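You operate a simulated robot arm through the tools that you are given. There is no shell and no other tool. Be economical: measure what you need, move in short steps, check, and stop when the job is done.

You run a simulated robot arm. Do the job below in one go: nothing can be reset, and whatever is moved stays where it is left.

TASK
Swap the damp pad in the dry box for a dry one.
Fine: free the latch, open the lid fully, stand the damp pad in the free pocket, shut the lid and latch it.

The check looks at the end state, three seconds after you hand in, the way a careful person would. Anything else that was tipped, shoved, dropped, spilled or broken makes it a failure. A push-on lid holds only when it is set on centred and level and pressed home; a screw cap is set on level and turned clockwise until tight.

THE ROBOT
A 7-joint arm with a two-finger parallel gripper, fixed in place. Base frame: the origin is at the foot of the arm, x ahead of it, y to its left, z up; the work surface is at about z = 800. Lengths are in mm, angles in rad, forces in N, time in s.
Its first joint turns from -2.897 to 2.897 rad. Payload 4.4 kg.
The tool frame sits at the grasp point between the pads (the TCP): z along the fingers, y along the line on which they close. The tips reach 23 mm beyond it. The gripper opens to 94 mm. The fingers are 38 mm wide and 10 mm thick; the gripper's body (54 by 96 mm) begins 39 mm behind the TCP.
Orientation is that of the tool frame in the base frame, as [roll, pitch, yaw] about the fixed x, y, z axes, in that order (R = Rz(yaw) Ry(pitch) Rx(roll)). With the fingers straight down and closing along the base's y, the tool's x points along the base's -x, its y along +y and its z along -z.

THE INTERFACE
- The arm moves only by the tool apply_moves. Its argument "increments" is a list of rows, each a list of 7 numbers: the closure, from 0 (fully open) to 1 (shut), then the shift along the base's x, y, z in mm, then the turn, a rotation vector about the base's x, y, z in rad. In form: [[fingers, tx, ty, tz, wx, wy, wz], ...]. A call has 1 to 10 rows; each row shifts and turns the commanded pose from where the row before left it. Each row takes 0.2 s and may step no farther than 50 mm and 0.15 rad from the row before; otherwise, or with a gripper value out of range, the whole call is refused. Where a pose cannot be reached the arm comes as near as it can. A force on the tool above 40 N (or 10 N above the force at the start of the call, whichever is more), or a blocked arm, ends the call early, and 0.2 s more pass. Each finger travels about 72 mm/s and halts on what it meets, pressing with about 44 N; the grip force reading is that of the motor and also rises with nothing between the fingers. The clock runs only during rows and for 0.2 s after the last one: add rows that do not move to give the fingers time. The reply holds the time, the measured pose of the TCP, the force on the tool along the base axes, the opening and the grip force, in the units named above and with some noise, and new pictures: "views" is both (left out), scene, wrist or none.
- Cameras (640 x 400 px; columns grow to the right, rows downward): "scene" is fixed at [50.5, 500.5, 1530.6]; the picture's right is [-0.50, -0.87, 0.00], its down [-0.57, 0.33, -0.75] and it looks along [0.65, -0.37, -0.66] (base axes); focal length 346 px, centre (320, 200). "wrist" rides on the gripper at [86, 16, -75] in the tool frame; the picture's right is [-0.18, 0.98, 0.00], its down [-0.58, -0.11, -0.81] and it looks along [-0.79, -0.15, 0.59] (tool axes); focal length 243 px, centre (320, 200). There is no depth. A picture from a camera that has moved, and an enlarged one, comes with that camera's place and axes in the base frame and with its lens.
- zoom(camera, box): a new picture of the part [left, top, right, bottom] of that camera's present view, enlarged. The clock stands still meanwhile.
- close_job(): hands the job in; it is judged then, once.

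Go step by step. Nothing tells you positions but the pictures and the camera data: compare them with the known pose of the tool, close in by small moves and look again before you grip or let go. The budget is 120 turns and 200 pictures, counting those below and the enlarged ones. Unless the task says otherwise, let go and move clear before handing in, and close with one line.

The tools are called as a command line: name --pt "numbers of a row" for each row, then --argument value for the rest, lists and objects as JSON in quotes. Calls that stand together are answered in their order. apply_moves: Moves the arm, as the interface text tells. Its arguments: {"type":"object","properties":{"increments":{"type":"array","items":{"type":"array","items":{"type":"number"}}},"views":{"type":"string","enum":["both","scene","wrist","none"]}},"required":["increments"]} The other tools are called the same way: zoom (camera, box) takes an enlarged picture of a part of a camera's view; close_job () hands the job in.

At the start:

```text
time: 0.0
ee_pos: [738.3, 235.7, 1177.9]
ee_rot: [-3.141, 0.0, -3.141]
force: [0.5, 0.7, -0.3]
opening: 93.8
gripper_force: 0.0
```

scene: 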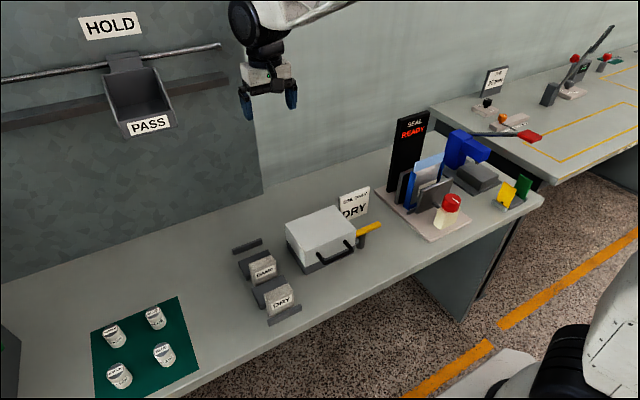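
wrist: 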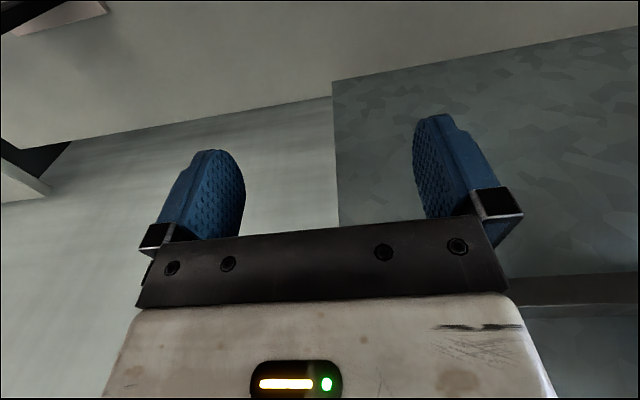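

I see a light-coloured box with a lid, a black handle and a yellow latch, next to a rack holding pads. I'll zoom in on it before planning.

zoom --camera "scene" --box '[220, 180, 400, 330]'

zoom --camera "scene" --box '[280, 180, 400, 280]'

zoom --camera "scene" --box '[220, 230, 320, 330]'

```text
2.67 times, centred on (310, 255) of scene
camera zoom: at [50.5, 500.5, 1530.6], right [-0.5, -0.87, 0.0], down [-0.57, 0.33, -0.75], along [0.65, -0.37, -0.66], focal length 922 px, centre (347, 53)
```

zoom: 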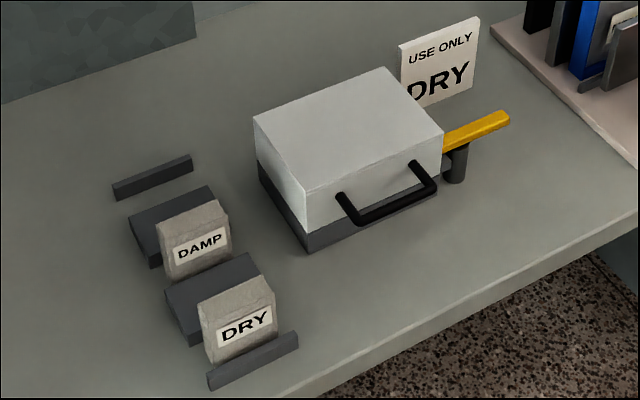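

```text
4.00 times, centred on (340, 230) of scene
camera zoom: at [50.5, 500.5, 1530.6], right [-0.5, -0.87, 0.0], down [-0.57, 0.33, -0.75], along [0.65, -0.37, -0.66], focal length 1383 px, centre (240, 80)
```

zoom: 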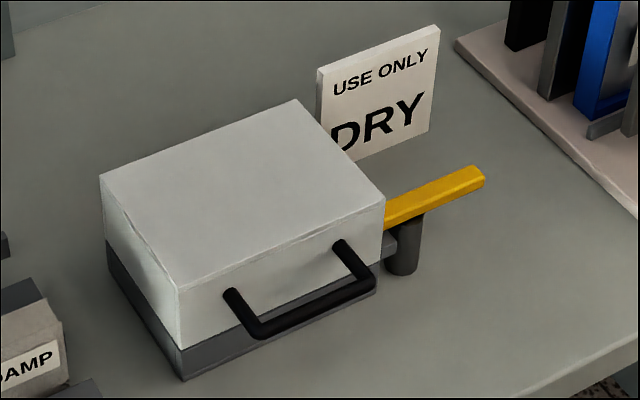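

```text
4.00 times, centred on (270, 280) of scene
camera zoom: at [50.5, 500.5, 1530.6], right [-0.5, -0.87, 0.0], down [-0.57, 0.33, -0.75], along [0.65, -0.37, -0.66], focal length 1383 px, centre (520, -120)
```

zoom: 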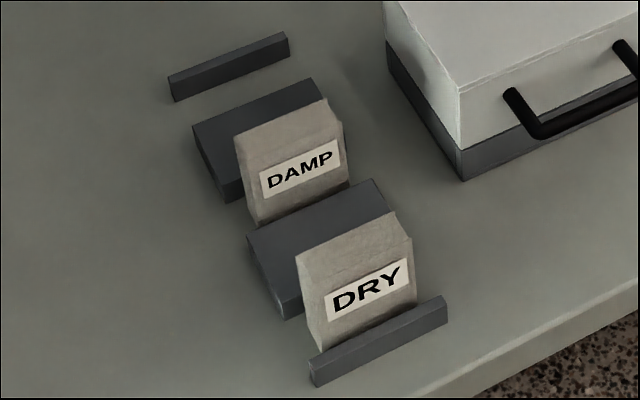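

The box sits at about x 536–654, y 113–265, with the lid top near z 892. The handle is on its near side and the latch on its right, and the rack's farthest pocket looks free. I'll move back and lower for a closer look at the latch.

apply_moves --pt "0 -40 -9 -22 0 0 0" --pt "0 -40 -9 -22 0 0 0" --pt "0 -40 -9 -22 0 0 0" --pt "0 -40 -9 -22 0 0 0" --pt "0 -40 -9 -22 0 0 0" --pt "0 -40 -9 -22 0 0 0" --pt "0 -40 -9 -22 0 0 0" --pt "0 -40 -9 -22 0 0 0" --pt "0 -40 -9 -22 0 0 0"

```text
time: 2.0
ee_pos: [378.3, 153.3, 978.5]
ee_rot: [3.141, 0.001, -3.14]
force: [-0.3, 0.2, -0.8]
opening: 93.8
gripper_force: 0.0
camera wrist: at [292.0, 171.3, 1053.3], right [0.18, 0.98, 0.0], down [0.58, -0.11, 0.81], along [0.79, -0.15, -0.59], focal length 243 px, centre (320, 200)
```

scene: 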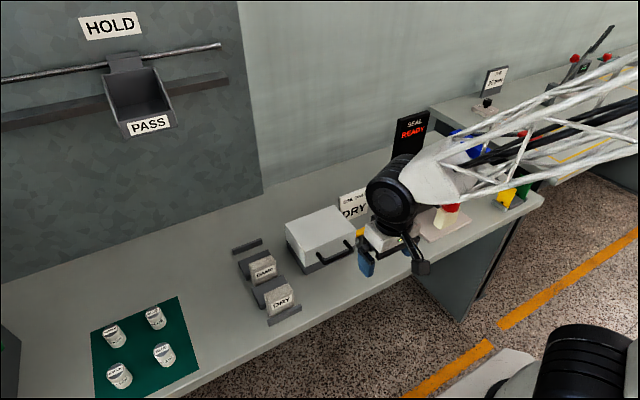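
wrist: 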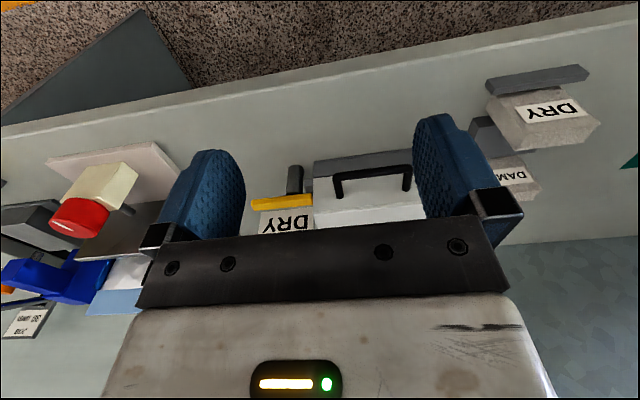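

The wrist picture is upside down, with its top facing the robot. I'll move forward and up to look down on the latch.

apply_moves --pt "0 30 -10 30 0 0 0" --pt "0 40 -15 15 0 0 0" --pt "0 40 -15 15 0 0 0" --pt "0 40 -15 0 0 0 0" --views "wrist"

zoom --camera "wrist" --box '[200, 0, 440, 240]'

```text
time: 3.0
ee_pos: [528.9, 98.7, 1039.5]
ee_rot: [-3.141, -0.002, 3.141]
force: [-0.6, -0.3, 0.2]
opening: 93.9
gripper_force: 0.0
camera wrist: at [443.5, 116.3, 1114.2], right [0.18, 0.98, 0.0], down [0.58, -0.11, 0.81], along [0.79, -0.15, -0.59], focal length 243 px, centre (320, 200)
```

wrist: 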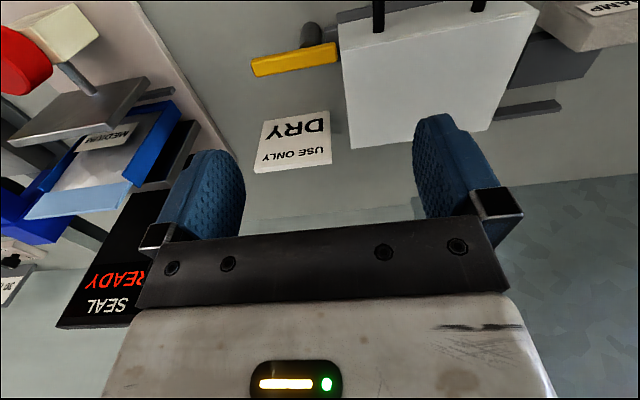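

```text
1.67 times, centred on (320, 120) of wrist
camera zoom: at [443.5, 116.3, 1114.2], right [0.18, 0.98, 0.0], down [0.58, -0.11, 0.81], along [0.79, -0.15, -0.59], focal length 404 px, centre (320, 333)
```

zoom: 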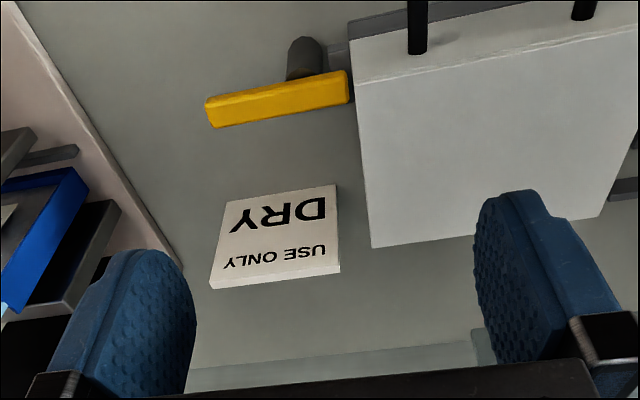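

The lever lies along y, at about x 533–547, y 40–114, z ≈ 880, above a post at (542, 94). I'll turn the tool 90° so the camera looks along +y, which lets me study the latch from the right.

apply_moves --pt "0 2 -10 -6 0 0 0.15" --pt "0 2 -10 -6 0 0 0.15" --pt "0 2 -10 -6 0 0 0.15" --pt "0 2 -10 -6 0 0 0.15" --pt "0 2 -10 -6 0 0 0.15" --pt "0 2 -10 -6 0 0 0.15" --pt "0 2 -10 -6 0 0 0.15" --pt "0 2 -10 -6 0 0 0.15" --pt "0 0 -10 -6 0 0 0.15" --pt "0 0 -10 -6 0 0 0.15" --views "none"

apply_moves --pt "0 0 0 0 0 0 0.0708" --views "both"

zoom --camera "wrist" --box '[220, 60, 440, 240]'

```text
time: 5.2
ee_pos: [545.4, 0.6, 979.5]
ee_rot: [3.141, 0.0, -1.643]
force: [0.3, -0.4, -1.1]
opening: 94.0
gripper_force: 0.1
```

```text
time: 5.6
ee_pos: [546.2, 0.2, 980.0]
ee_rot: [-3.14, 0.0, -1.571]
force: [-0.5, 0.1, 0.1]
opening: 94.0
gripper_force: 0.1
camera wrist: at [528.9, -84.8, 1054.2], right [-0.98, 0.18, 0.0], down [0.11, 0.58, 0.81], along [0.15, 0.79, -0.59], focal length 243 px, centre (320, 200)
```

scene: 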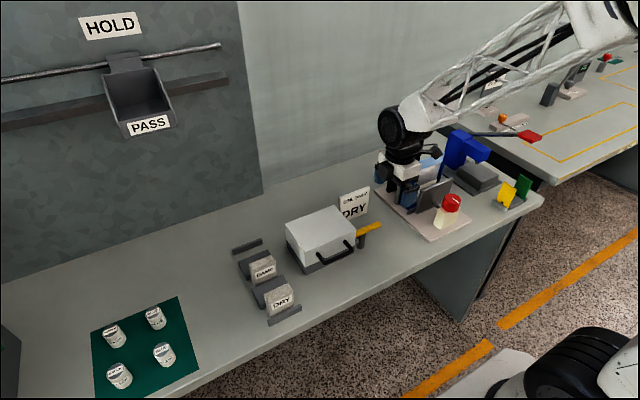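
wrist: 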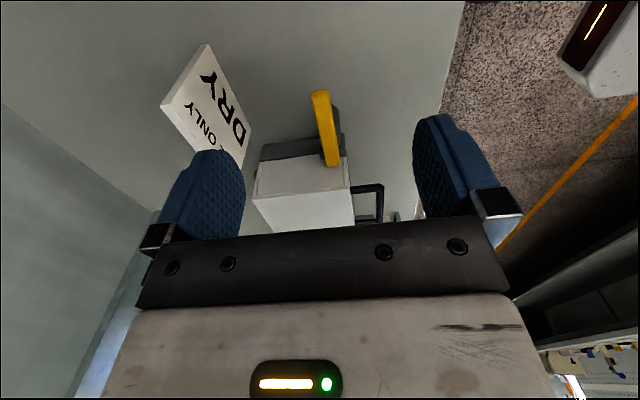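

```text
2.22 times, centred on (330, 150) of wrist
camera zoom: at [528.9, -84.8, 1054.2], right [-0.98, 0.18, 0.0], down [0.11, 0.58, 0.81], along [0.15, 0.79, -0.59], focal length 539 px, centre (298, 311)
```

zoom: 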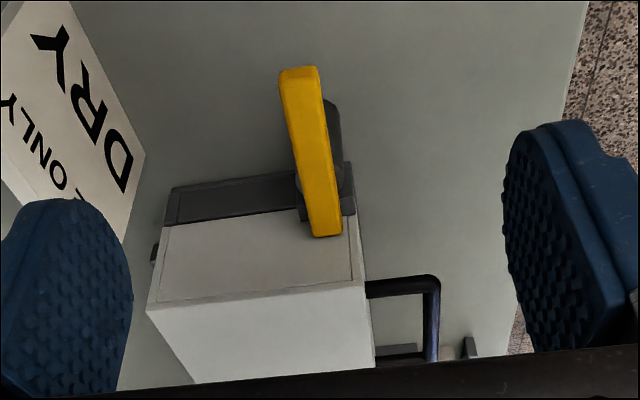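

The lever's inner end seems to sit over a dark tab on the lid's side. I'll come lower for a flatter view of it.

apply_moves --pt "0 0 -10 -40 0 0 0" --pt "0 0 -10 -35 0 0 0" --pt "0 0 0 0 0 0 0" --views "wrist"

zoom --camera "wrist" --box '[240, 100, 400, 240]'

```text
time: 6.4
ee_pos: [545.4, -20.5, 907.1]
ee_rot: [-3.14, 0.001, -1.571]
force: [0.2, -0.1, -0.2]
opening: 94.0
gripper_force: 0.1
camera wrist: at [528.9, -105.6, 981.0], right [-0.98, 0.18, 0.0], down [0.11, 0.58, 0.81], along [0.15, 0.79, -0.59], focal length 243 px, centre (320, 200)
```

wrist: 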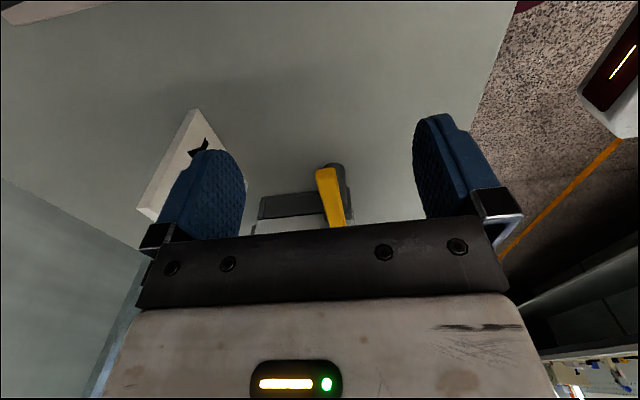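

```text
2.86 times, centred on (320, 170) of wrist
camera zoom: at [528.9, -105.6, 981.0], right [-0.98, 0.18, 0.0], down [0.11, 0.58, 0.81], along [0.15, 0.79, -0.59], focal length 693 px, centre (320, 286)
```

zoom: 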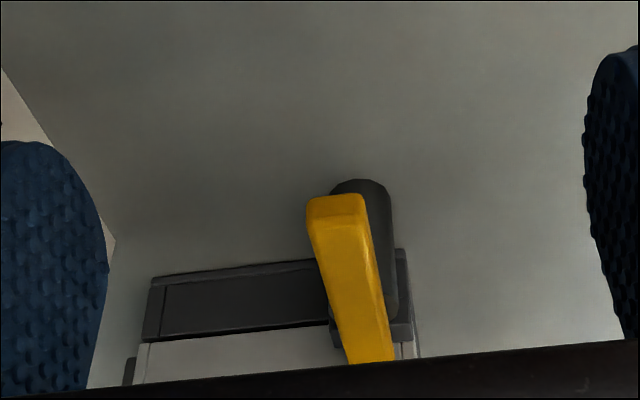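

I need a side view to understand the latch, so I'll tilt the tool until the camera looks nearly horizontal.

apply_moves --pt "0 0 -12 5 0.15 0 0" --pt "0 0 -12 0 0.15 0 0" --pt "0 0 -12 0 0.15 0 0" --pt "0 0 -14 0 0.12 0 0" --pt "0 0 0 0 0 0 0" --views "both"

zoom --camera "wrist" --box '[240, 100, 400, 240]'

```text
time: 7.6
ee_pos: [544.3, -70.0, 911.4]
ee_rot: [-3.141, 0.569, -1.57]
force: [-0.3, -0.5, 0.1]
opening: 94.2
gripper_force: 0.1
camera wrist: at [528.3, -181.3, 927.4], right [-0.98, 0.16, 0.1], down [0.11, 0.05, 0.99], along [0.15, 0.99, -0.07], focal length 243 px, centre (320, 200)
```

scene: 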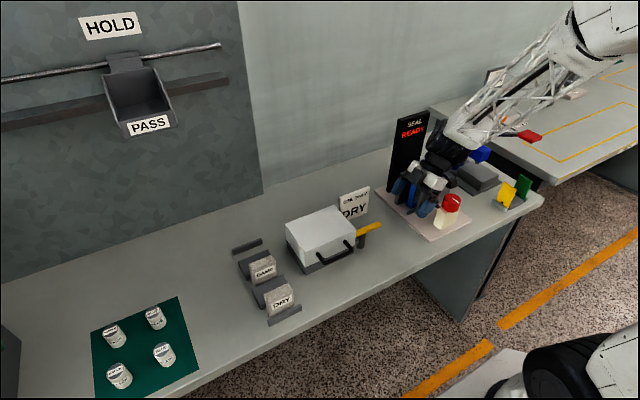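
wrist: 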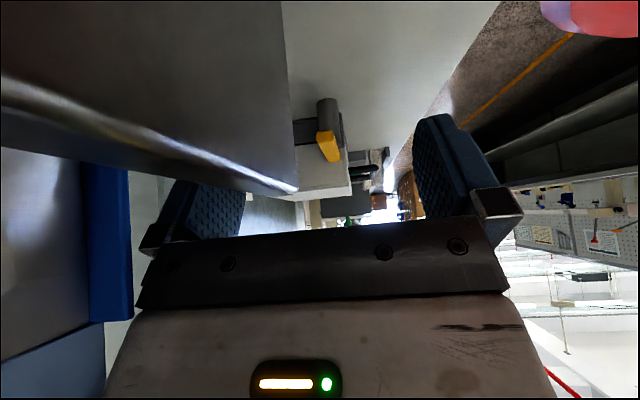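

```text
2.86 times, centred on (320, 170) of wrist
camera zoom: at [528.3, -181.3, 927.4], right [-0.98, 0.16, 0.1], down [0.11, 0.05, 0.99], along [0.15, 0.99, -0.07], focal length 693 px, centre (320, 286)
```

zoom: 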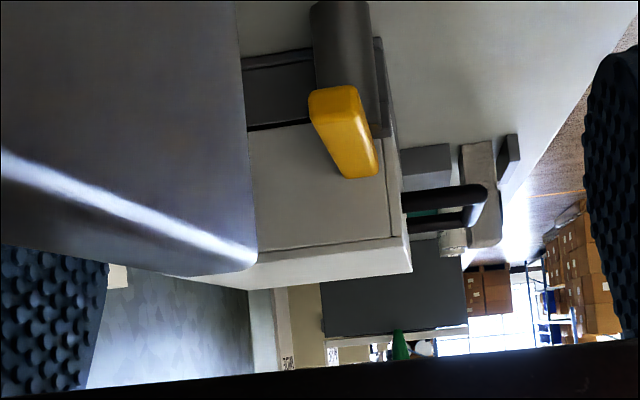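

From the side the lever is level at about z 850–861. It is centred on x ≈ 550, runs from y 29 to 112, and pivots on the vertical post near (550, 88). I'll rise, straighten the tool, and straddle the lever with the fingers partly closed.

apply_moves --pt "0.4 0 0 45 0 0 0" --pt "0.5 0 20 5 -0.14 0 0" --pt "0.6 2 30 0 -0.14 0 0" --pt "0.62 2 30 -5 -0.145 0 0" --pt "0.62 1 26 -10 -0.145 0 0" --pt "0.62 1 10 -10 0 0 0" --pt "0.62 0 0 0 0 0 0" --views "both"

zoom --camera "wrist" --box '[200, 0, 440, 240]'

```text
time: 9.2
ee_pos: [550.8, 45.7, 936.9]
ee_rot: [3.141, 0.0, -1.569]
force: [0.4, 0.0, 0.2]
opening: 35.5
gripper_force: 0.1
camera wrist: at [535.2, -38.8, 1011.6], right [-0.98, 0.18, 0.0], down [0.11, 0.58, 0.81], along [0.15, 0.79, -0.59], focal length 243 px, centre (320, 200)
```

scene: 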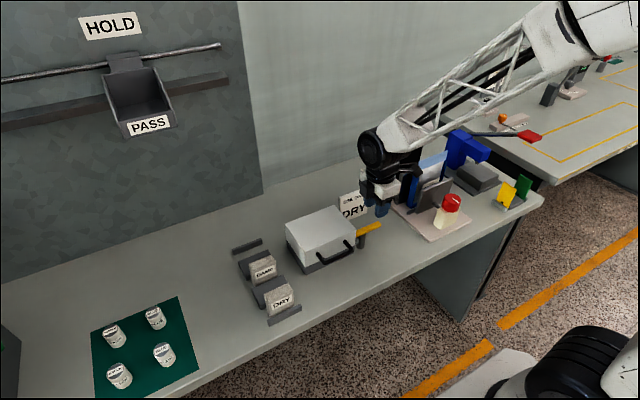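
wrist: 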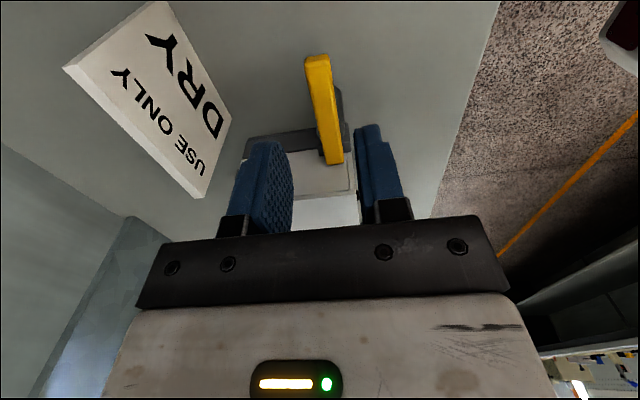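

```text
1.67 times, centred on (320, 120) of wrist
camera zoom: at [535.2, -38.8, 1011.6], right [-0.98, 0.18, 0.0], down [0.11, 0.58, 0.81], along [0.15, 0.79, -0.59], focal length 404 px, centre (320, 333)
```

zoom: 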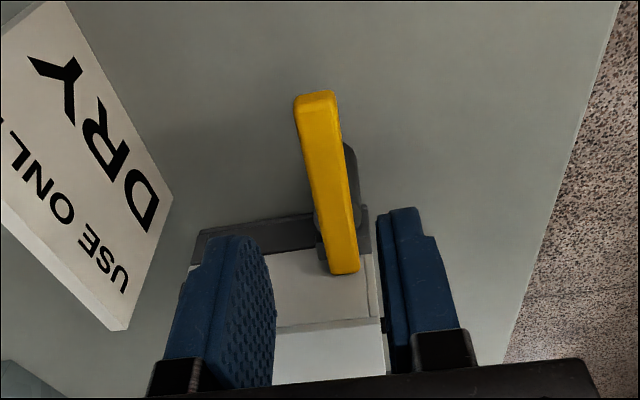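

The lever's centreline is at x ≈ 549.5, with its tip at y ≈ 24 and its inner end at y ≈ 112. I'll lower the fingers around its outer part.

apply_moves --pt "0.62 -1 -2 -35 0 0 0" --pt "0.62 0 0 -31 0 0 0" --pt "0.62 0 0 0 0 0 0" --views "both"

```text
time: 10.0
ee_pos: [551.5, 44.3, 870.6]
ee_rot: [3.142, -0.001, -1.57]
force: [0.1, -0.1, 0.6]
opening: 35.8
gripper_force: 0.2
camera wrist: at [534.3, -41.7, 944.8], right [-0.98, 0.18, 0.0], down [0.11, 0.58, 0.81], along [0.15, 0.79, -0.59], focal length 243 px, centre (320, 200)
```

scene: 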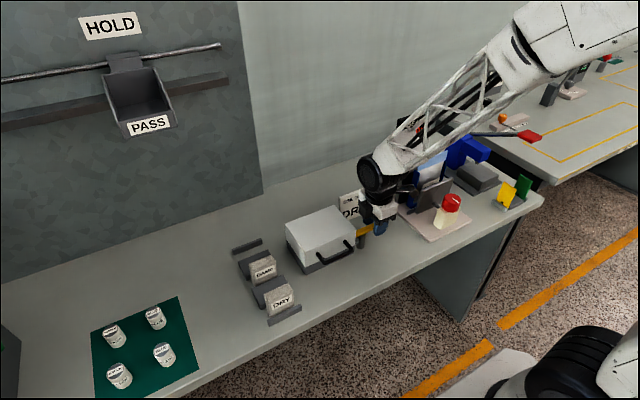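
wrist: 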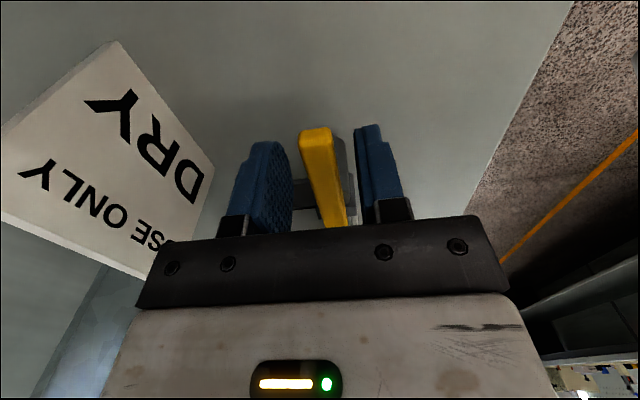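

The lever is between the fingers. I'll try swinging its outer end toward −x in small arc steps.

apply_moves --pt "0.62 -6.6 0.5 0 0 0 -0.15" --pt "0.62 -6.4 1.5 0 0 0 -0.15" --pt "0.62 -6.1 2.4 0 0 0 -0.15" --pt "0.62 -5.7 3.3 0 0 0 -0.15" --views "both"

zoom --camera "wrist" --box '[200, 60, 440, 240]'

```text
time: 11.0
ee_pos: [525.3, 51.6, 869.4]
ee_rot: [-3.141, -0.001, -2.173]
force: [0.2, -1.0, 0.4]
opening: 36.1
gripper_force: 0.4
camera wrist: at [463.4, -9.0, 944.2], right [-0.71, 0.71, 0.0], down [0.42, 0.42, 0.81], along [0.57, 0.57, -0.59], focal length 243 px, centre (320, 200)
```

scene: 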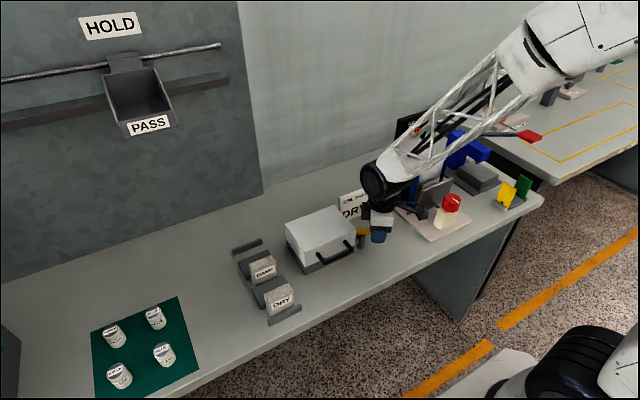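
wrist: 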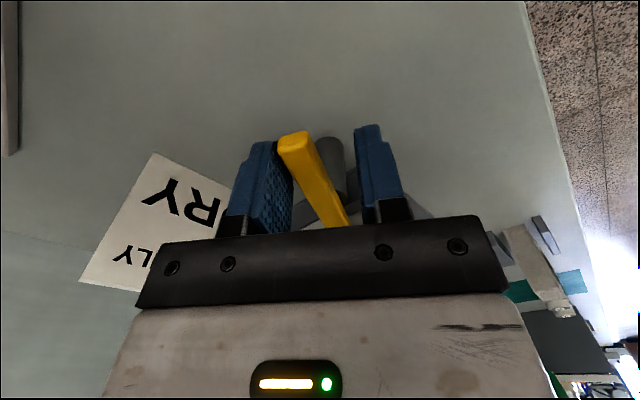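

```text
2.22 times, centred on (320, 150) of wrist
camera zoom: at [463.4, -9.0, 944.2], right [-0.71, 0.71, 0.0], down [0.42, 0.42, 0.81], along [0.57, 0.57, -0.59], focal length 539 px, centre (320, 311)
```

zoom: 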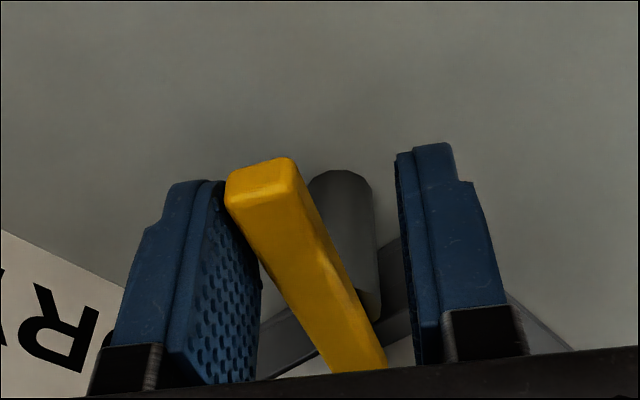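

The lever follows with no resistance, so I'll continue the arc.

apply_moves --pt "0.62 -5.2 4.1 0 0 0 -0.15" --pt "0.62 -4.5 4.8 0 0 0 -0.15" --pt "0.62 -3.7 5.5 0 0 0 -0.15" --pt "0.62 -2.8 6.0 0 0 0 -0.15" --pt "0.62 -1.9 6.3 0 0 0 -0.15" --pt "0.62 -1 6.5 0 0 0 -0.15" --views "both"

zoom --camera "wrist" --box '[200, 60, 440, 240]'

```text
time: 12.4
ee_pos: [505.6, 86.0, 869.2]
ee_rot: [3.141, -0.001, -3.074]
force: [0.1, -0.3, 0.2]
opening: 36.1
gripper_force: 0.0
camera wrist: at [418.9, 96.4, 943.8], right [0.12, 0.99, 0.0], down [0.59, -0.07, 0.81], along [0.8, -0.09, -0.59], focal length 243 px, centre (320, 200)
```

scene: 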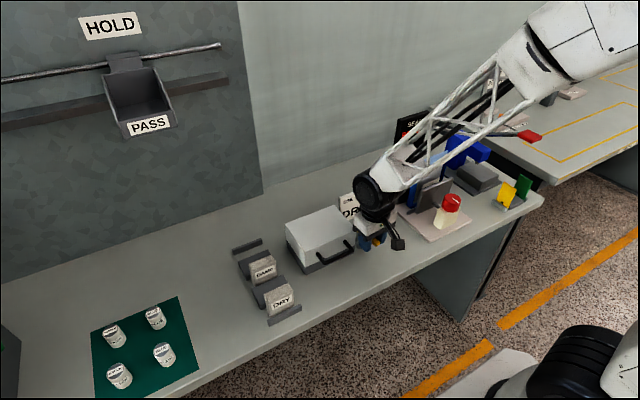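
wrist: 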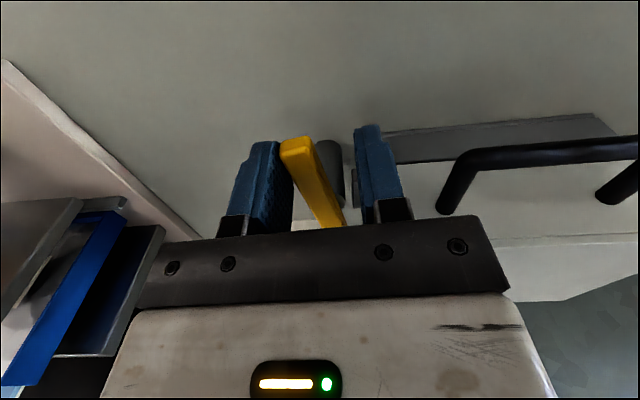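

```text
2.22 times, centred on (320, 150) of wrist
camera zoom: at [418.9, 96.4, 943.8], right [0.12, 0.99, 0.0], down [0.59, -0.07, 0.81], along [0.8, -0.09, -0.59], focal length 539 px, centre (320, 311)
```

zoom: 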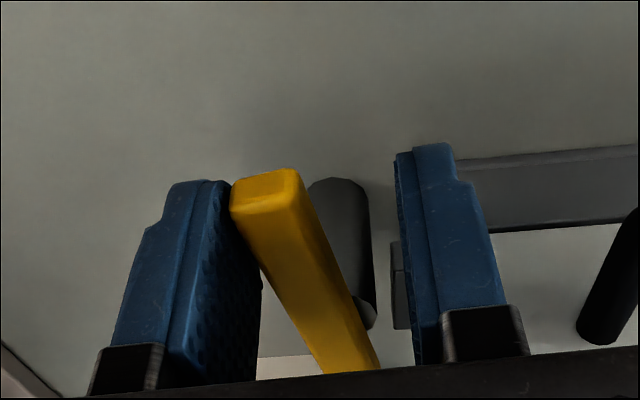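

The lever trails the fingers by about 0.25 rad. I'll nudge it a bit further, then rise and look.

apply_moves --pt "0.62 0 5 0 0 0 0" --pt "0.62 0 4 0 0 0 0" --pt "0.62 0 0 0 0 0 0" --views "none"

apply_moves --pt "0.62 0 -4 5 0 0 0" --pt "0.62 0 0 45 0 0 0" --pt "0.3 -10 0 45 0 0 -0.067" --pt "0 -20 10 45 0 0 0" --pt "0 0 0 0 0 0 0" --views "both"

zoom --camera "scene" --box '[280, 190, 400, 280]'

zoom --camera "wrist" --box '[200, 0, 440, 200]'

```text
time: 13.2
ee_pos: [506.3, 93.2, 867.5]
ee_rot: [3.141, -0.001, -3.072]
force: [-9.8, -30.7, 0.1]
opening: 48.9
gripper_force: 15.4
```

```text
refused: row 4 steps farther than a row can; nothing moved
```

```text
4.44 times, centred on (340, 235) of scene
camera zoom: at [50.5, 500.5, 1530.6], right [-0.5, -0.87, 0.0], down [-0.57, 0.33, -0.75], along [0.65, -0.37, -0.66], focal length 1536 px, centre (231, 44)
```

zoom: 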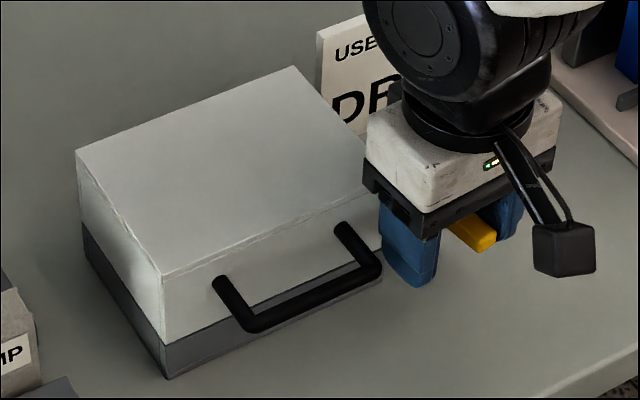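

```text
2.00 times, centred on (320, 100) of wrist
camera zoom: at [418.4, 105.1, 943.6], right [0.11, 0.99, 0.0], down [0.59, -0.07, 0.81], along [0.8, -0.09, -0.59], focal length 485 px, centre (320, 400)
```

zoom: 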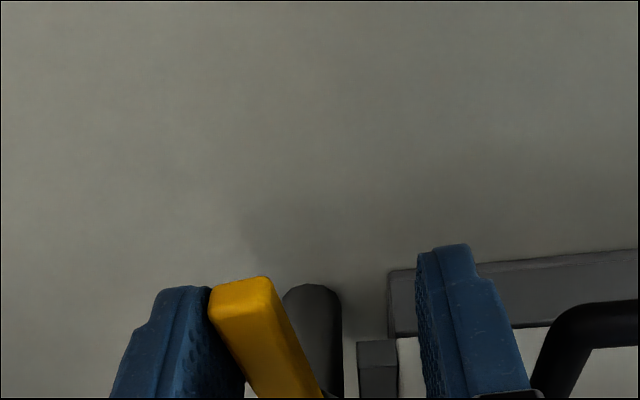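

A 31 N reaction tells me the lever has reached its stop, so it's fully open. I'll back off and rise.

apply_moves --pt "0.62 0 -9 0 0 0 0" --pt "0.5 0 0 45 0 0 0" --pt "0.3 -10 0 45 0 0 -0.067" --pt "0 -20 10 40 0 0 0" --pt "0 0 0 0 0 0 0" --views "both"

zoom --camera "wrist" --box '[200, 0, 440, 200]'

zoom --camera "scene" --box '[280, 190, 400, 280]'

```text
time: 14.4
ee_pos: [476.2, 93.7, 1000.4]
ee_rot: [-3.14, 0.003, -3.138]
force: [0.3, 0.9, 0.1]
opening: 94.1
gripper_force: 0.0
camera wrist: at [390.0, 112.4, 1075.1], right [0.18, 0.98, 0.0], down [0.58, -0.11, 0.81], along [0.79, -0.15, -0.59], focal length 243 px, centre (320, 200)
```

scene: 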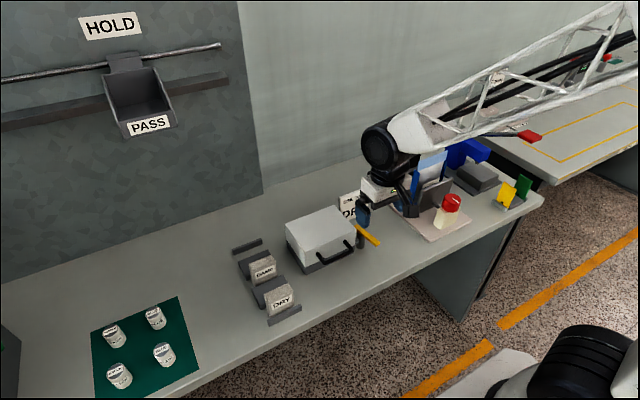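
wrist: 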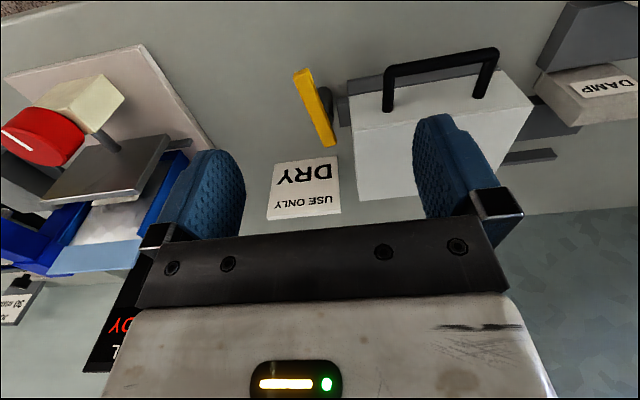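

```text
2.00 times, centred on (320, 100) of wrist
camera zoom: at [390.0, 112.4, 1075.1], right [0.18, 0.98, 0.0], down [0.58, -0.11, 0.81], along [0.79, -0.15, -0.59], focal length 485 px, centre (320, 400)
```

zoom: 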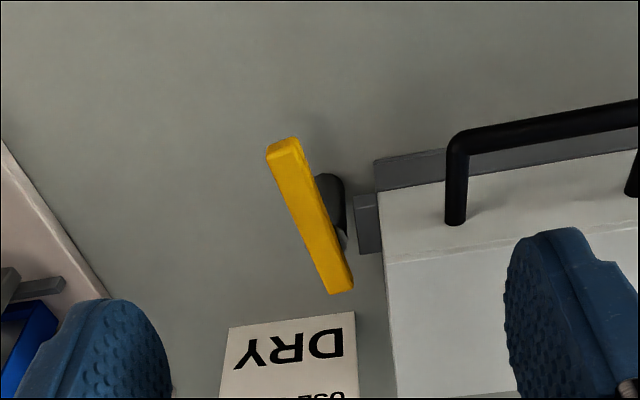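

```text
4.44 times, centred on (340, 235) of scene
camera zoom: at [50.5, 500.5, 1530.6], right [-0.5, -0.87, 0.0], down [-0.57, 0.33, -0.75], along [0.65, -0.37, -0.66], focal length 1536 px, centre (231, 44)
```

zoom: 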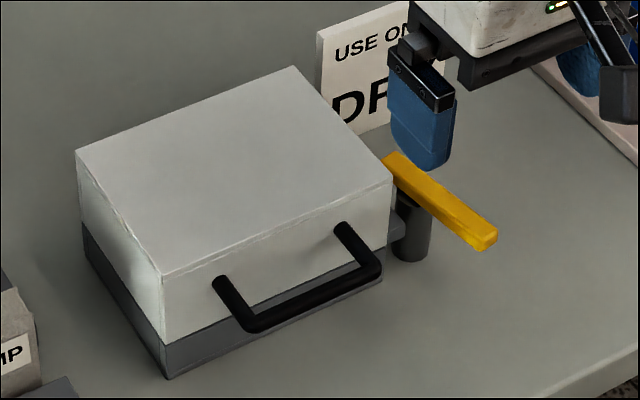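

The lug is clear and the latch is free. The handle bar runs along y 152–230 at x ≈ 504, z ≈ 861. I'll turn the tool so the fingers close along x and hover over the middle of the bar.

apply_moves --pt "0.3 3 10 0 0 0 0.15" --pt "0.5 3 10 0 0 0 0.15" --pt "0.6 3 10 0 0 0 0.15" --pt "0.7 3 10 0 0 0 0.15" --pt "0.745 3 10 0 0 0 0.15" --pt "0.745 3 10 0 0 0 0.15" --pt "0.745 3 10 0 0 0 0.15" --pt "0.745 3 10 0 0 0 0.15" --pt "0.745 3 10 0 0 0 0.15" --pt "0.745 1 7 0 0 0 0.15" --views "none"

apply_moves --pt "0.745 0 0 -30 0 0 0.067" --pt "0.745 0 0 -20 0 0 0" --pt "0.745 0 0 0 0 0 0" --views "both"

zoom --camera "wrist" --box '[200, 0, 440, 240]'

```text
time: 16.6
ee_pos: [504.9, 192.0, 999.2]
ee_rot: [-3.14, 0.0, -1.636]
force: [0.7, -0.5, -0.1]
opening: 23.8
gripper_force: 0.0
```

```text
time: 17.4
ee_pos: [504.6, 192.0, 949.4]
ee_rot: [-3.14, -0.001, -1.572]
force: [-0.5, -0.5, 0.2]
opening: 24.2
gripper_force: 0.0
camera wrist: at [488.3, 106.7, 1024.3], right [-0.98, 0.18, 0.0], down [0.11, 0.58, 0.81], along [0.15, 0.79, -0.59], focal length 243 px, centre (320, 200)
```

scene: 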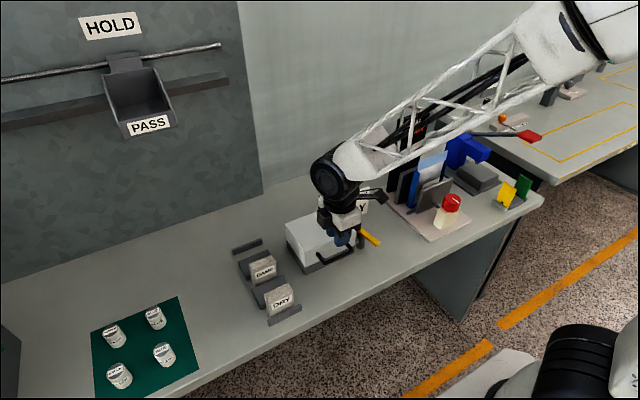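
wrist: 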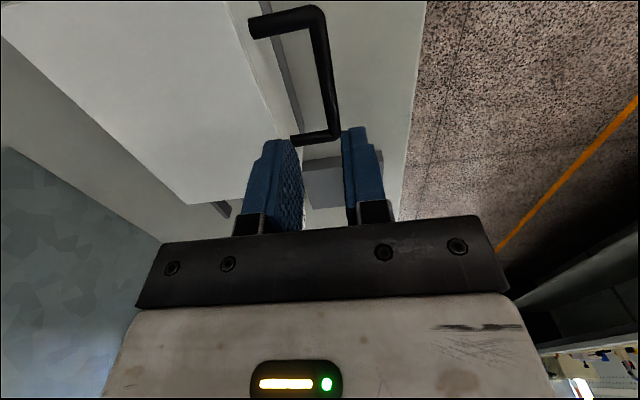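

```text
1.67 times, centred on (320, 120) of wrist
camera zoom: at [488.3, 106.7, 1024.3], right [-0.98, 0.18, 0.0], down [0.11, 0.58, 0.81], along [0.15, 0.79, -0.59], focal length 404 px, centre (320, 333)
```

zoom: 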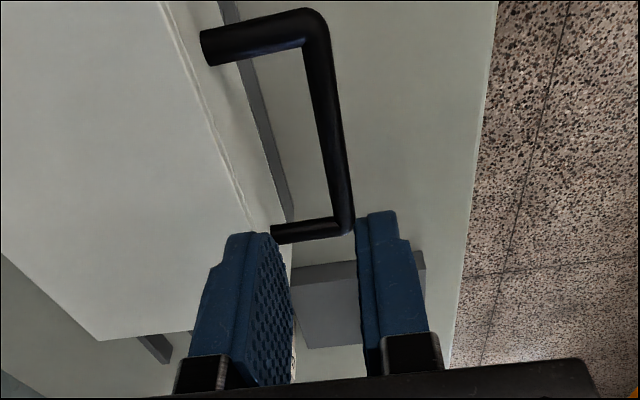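

The bar comes out at x ≈ 500–501 and y 153–237. I'll shift 3 mm toward −x and descend so the fingers straddle it.

apply_moves --pt "0.745 -3 0 -35 0 0 0" --pt "0.745 0 0 -35 0 0 0" --pt "0.745 0 0 -9 0 0 0" --pt "0.745 0 0 0 0 0 0" --views "both"

zoom --camera "scene" --box '[280, 190, 400, 280]'

zoom --camera "wrist" --box '[200, 60, 440, 240]'

```text
time: 18.4
ee_pos: [501.8, 192.3, 869.6]
ee_rot: [3.141, 0.001, -1.574]
force: [-0.4, -0.2, -0.7]
opening: 24.0
gripper_force: 0.1
camera wrist: at [485.3, 106.9, 944.9], right [-0.98, 0.18, 0.0], down [0.11, 0.58, 0.81], along [0.15, 0.79, -0.59], focal length 243 px, centre (320, 200)
```

scene: 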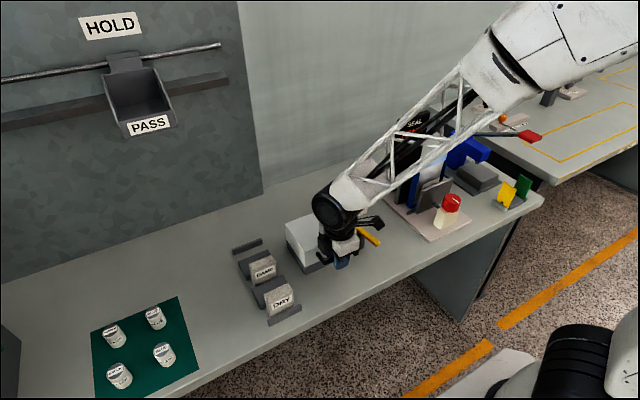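
wrist: 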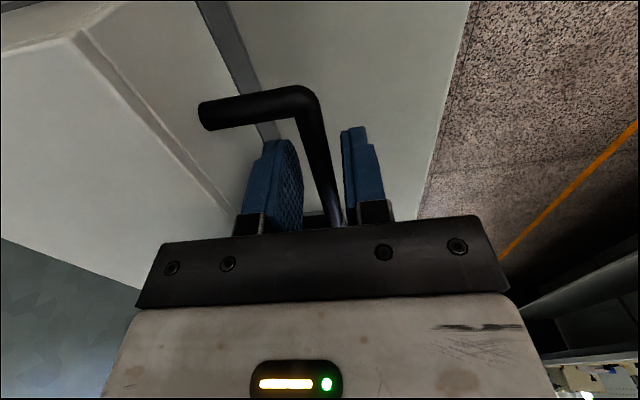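

```text
4.44 times, centred on (340, 235) of scene
camera zoom: at [50.5, 500.5, 1530.6], right [-0.5, -0.87, 0.0], down [-0.57, 0.33, -0.75], along [0.65, -0.37, -0.66], focal length 1536 px, centre (231, 44)
```

zoom: 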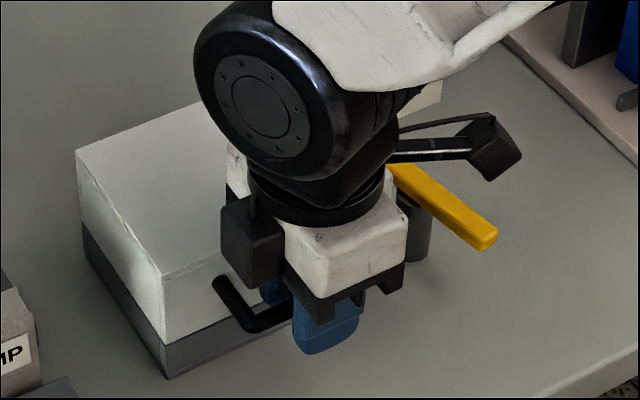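

```text
2.22 times, centred on (320, 150) of wrist
camera zoom: at [485.3, 106.9, 944.9], right [-0.98, 0.18, 0.0], down [0.11, 0.58, 0.81], along [0.15, 0.79, -0.59], focal length 539 px, centre (320, 311)
```

zoom: 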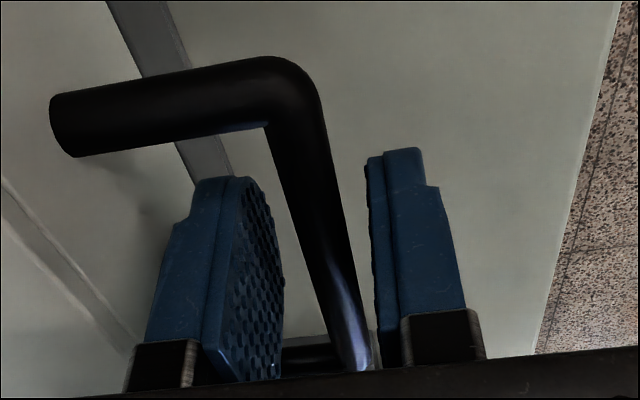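

The bar is between the fingers, so I'll close on it.

apply_moves --pt "0.9 0 0 0 0 0 0" --pt "1 0 0 0 0 0 0" --pt "1 0 0 0 0 0 0" --views "none"

```text
time: 19.2
ee_pos: [500.3, 193.2, 870.0]
ee_rot: [3.141, -0.001, -1.568]
force: [-13.5, 2.8, 9.2]
opening: 9.5
gripper_force: 45.1
stopped in row 3: the force on the tool passed its limit (the readings are from after the stop); the commanded pose is now the measured one
```

The bar is gripped at 9.5 mm. I'll start the lid on an arc about a hinge I assume is near (655, 835), checking forces as I go.

apply_moves --pt "1 3.4 0 15.3 0 0 0" --pt "1 4.9 0 15 0 0 0" --pt "1 0 0 0 0 0 0" --views "both"

zoom --camera "scene" --box '[280, 190, 400, 280]'

```text
time: 19.8
ee_pos: [505.0, 192.5, 890.1]
ee_rot: [3.138, -0.001, -1.569]
force: [-12.5, 10.2, 2.9]
opening: 9.6
gripper_force: 45.3
stopped in row 2: the force on the tool passed its limit (the readings are from after the stop); the commanded pose is now the measured one
camera wrist: at [489.4, 106.6, 965.4], right [-0.98, 0.18, 0.0], down [0.11, 0.58, 0.8], along [0.14, 0.79, -0.59], focal length 243 px, centre (320, 200)
```

scene: 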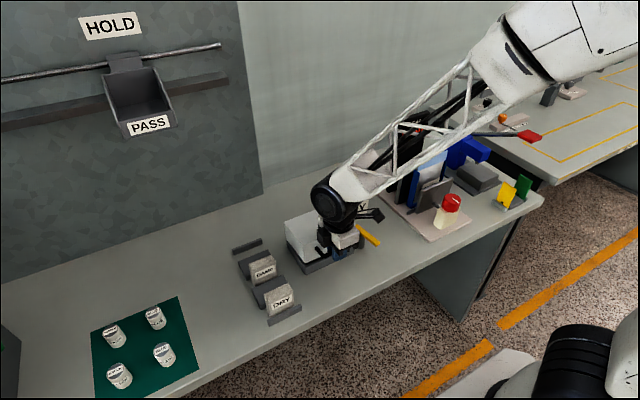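
wrist: 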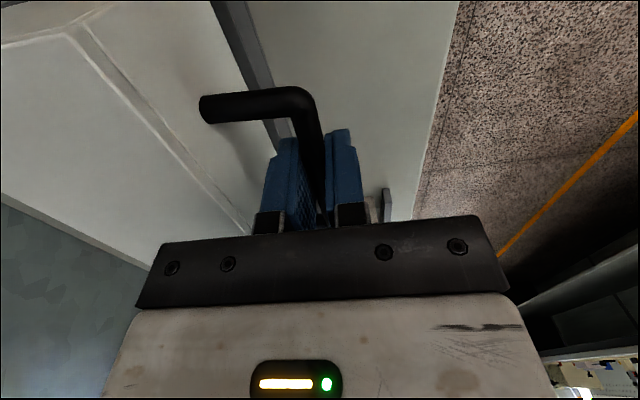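

```text
4.44 times, centred on (340, 235) of scene
camera zoom: at [50.5, 500.5, 1530.6], right [-0.5, -0.87, 0.0], down [-0.57, 0.33, -0.75], along [0.65, -0.37, -0.66], focal length 1536 px, centre (231, 44)
```

zoom: 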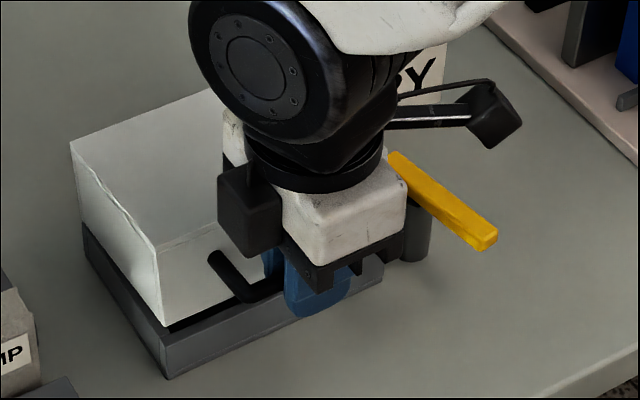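

The lid is opening and following the predicted arc, but the pull was too brisk. I'll carry on in smaller, slower steps.

apply_moves --pt "1 0 0 0 0 0 0" --pt "1 2.2 0 6 0 0 0" --pt "1 2.6 0 6 0 0 0" --pt "1 2.7 0 6 0 0 0" --pt "1 3.2 0 6 0 0 0" --pt "1 0 0 0 0 0 0" --views "none"

```text
time: 20.9
ee_pos: [511.4, 190.4, 909.4]
ee_rot: [3.135, -0.002, -1.567]
force: [-9.6, 7.4, 4.5]
opening: 9.6
gripper_force: 44.9
stopped in row 5: the force on the tool passed its limit (the readings are from after the stop); the commanded pose is now the measured one
```

The drift is small but the force still trips the limit. I'll test letting the tool turn with the lid, to see whether twisting in the grip is the cause.

apply_moves --pt "1 1.5 0 3 0 0.03 0" --pt "1 1.5 0 3 0 0.03 0" --views "none"

apply_moves --pt "1 1.5 0 3 0 0.03 0" --pt "1 1.5 0 3 0 0.03 0" --views "none"

```text
time: 21.4
ee_pos: [515.9, 190.5, 914.9]
ee_rot: [3.075, -0.001, -1.569]
force: [-19.0, 9.3, 9.8]
opening: 9.3
gripper_force: 44.9
```

```text
time: 22.1
ee_pos: [517.7, 191.3, 919.8]
ee_rot: [3.014, -0.001, -1.57]
force: [-21.5, -1.5, 10.6]
opening: 9.2
gripper_force: 45.1
```

The reaction points outward along the radius, so I'm pressing toward the hinge. I'll ease outward and read again.

apply_moves --pt "1 -2 0 1 0 0 0" --pt "1 0 0 0 0 0 0" --views "none"

apply_moves --pt "1 1.2 0 3.5 0 0.03 0" --pt "1 1.2 0 3.5 0 0.03 0" --pt "1 1.3 0 3.5 0 0.03 0" --views "both"

```text
time: 22.5
ee_pos: [518.7, 191.7, 920.8]
ee_rot: [3.017, -0.001, -1.567]
force: [14.4, -6.3, -8.4]
opening: 9.5
gripper_force: 44.9
stopped in row 2: the force on the tool passed its limit (the readings are from after the stop); the commanded pose is now the measured one
```

```text
time: 23.0
ee_pos: [521.3, 191.2, 927.0]
ee_rot: [2.985, 0.0, -1.569]
force: [11.6, -0.5, -7.5]
opening: 9.6
gripper_force: 45.4
stopped in row 2: the force on the tool passed its limit (the readings are from after the stop); the commanded pose is now the measured one
camera wrist: at [517.7, 106.2, 1002.7], right [-0.97, 0.18, 0.15], down [0.23, 0.58, 0.78], along [0.05, 0.79, -0.61], focal length 243 px, centre (320, 200)
```

scene: 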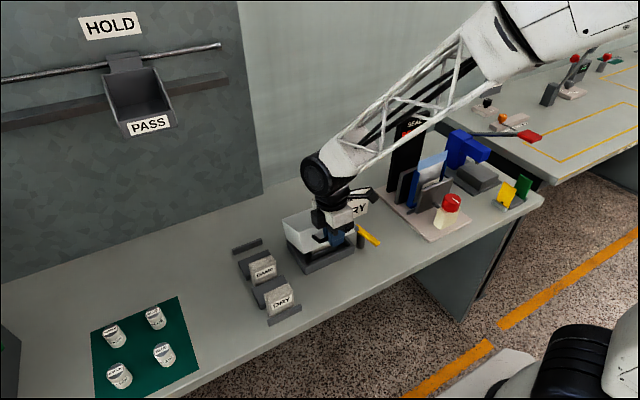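
wrist: 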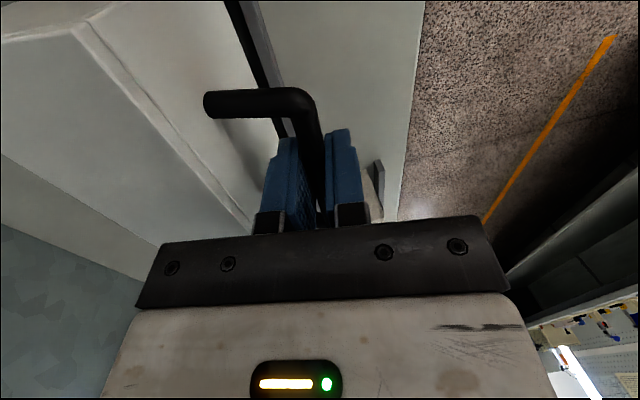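

The constraint is very stiff, so a rigid grip won't follow the arc well. The bar is round, so I'll tilt the tool about it until the fingers point into the lid face. After that a loose grip can cage the bar while staying free along the radius.

apply_moves --pt "1 -1.3 0 0.1 0 -0.15 0" --pt "1 -1.4 0 -0.1 0 -0.15 0" --pt "1 -1.3 0 -0.3 0 -0.15 0" --pt "1 -1.2 0 -0.5 0 -0.15 0" --views "both"

```text
time: 23.3
ee_pos: [521.3, 191.8, 926.0]
ee_rot: [3.038, -0.002, -1.57]
force: [6.9, -1.7, -4.2]
opening: 9.6
gripper_force: 45.3
stopped in row 1: the force on the tool passed its limit (the readings are from after the stop); the commanded pose is now the measured one
camera wrist: at [513.0, 106.3, 1001.7], right [-0.98, 0.18, 0.1], down [0.19, 0.58, 0.79], along [0.09, 0.79, -0.6], focal length 243 px, centre (320, 200)
```

scene: 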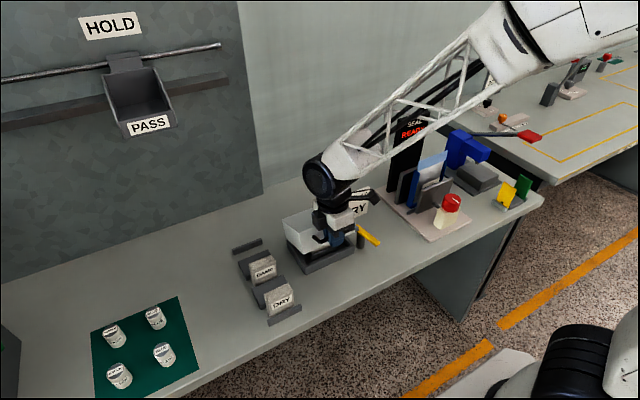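
wrist: 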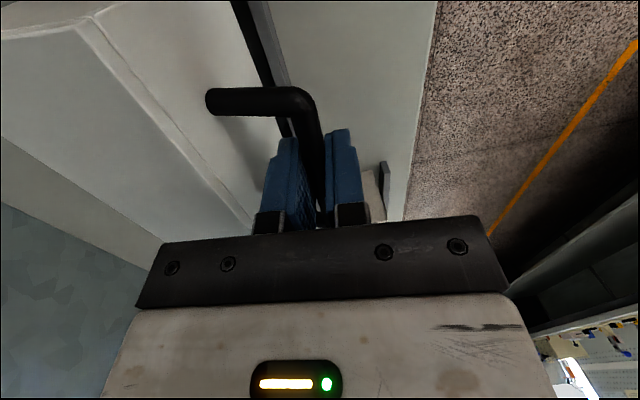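

Twisting under the full grip trips the limit too. I'll ease the squeeze to just touching the bar and check the force.

apply_moves --pt "0.905 0 0 0 0 0 0" --pt "0.905 0 0 0 0 0 0" --views "none"

```text
time: 23.9
ee_pos: [520.0, 191.7, 925.6]
ee_rot: [3.04, -0.002, -1.57]
force: [0.3, 0.7, -1.4]
opening: 10.1
gripper_force: 1.7
```

zoom --camera "wrist" --box '[200, 60, 440, 240]'

zoom --camera "scene" --box '[280, 190, 400, 280]'

```text
2.22 times, centred on (320, 150) of wrist
camera zoom: at [512.9, 106.3, 1001.8], right [-0.98, 0.18, 0.1], down [0.19, 0.58, 0.79], along [0.09, 0.79, -0.6], focal length 539 px, centre (320, 311)
```

zoom: 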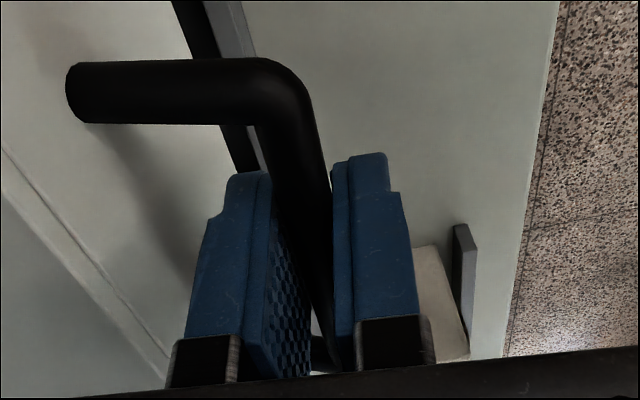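

```text
4.44 times, centred on (340, 235) of scene
camera zoom: at [50.5, 500.5, 1530.6], right [-0.5, -0.87, 0.0], down [-0.57, 0.33, -0.75], along [0.65, -0.37, -0.66], focal length 1536 px, centre (231, 44)
```

zoom: 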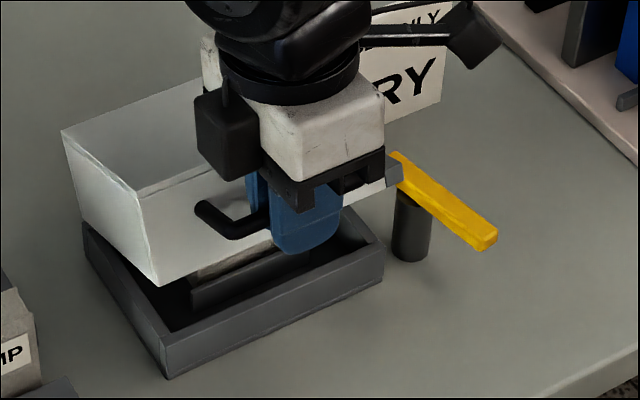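

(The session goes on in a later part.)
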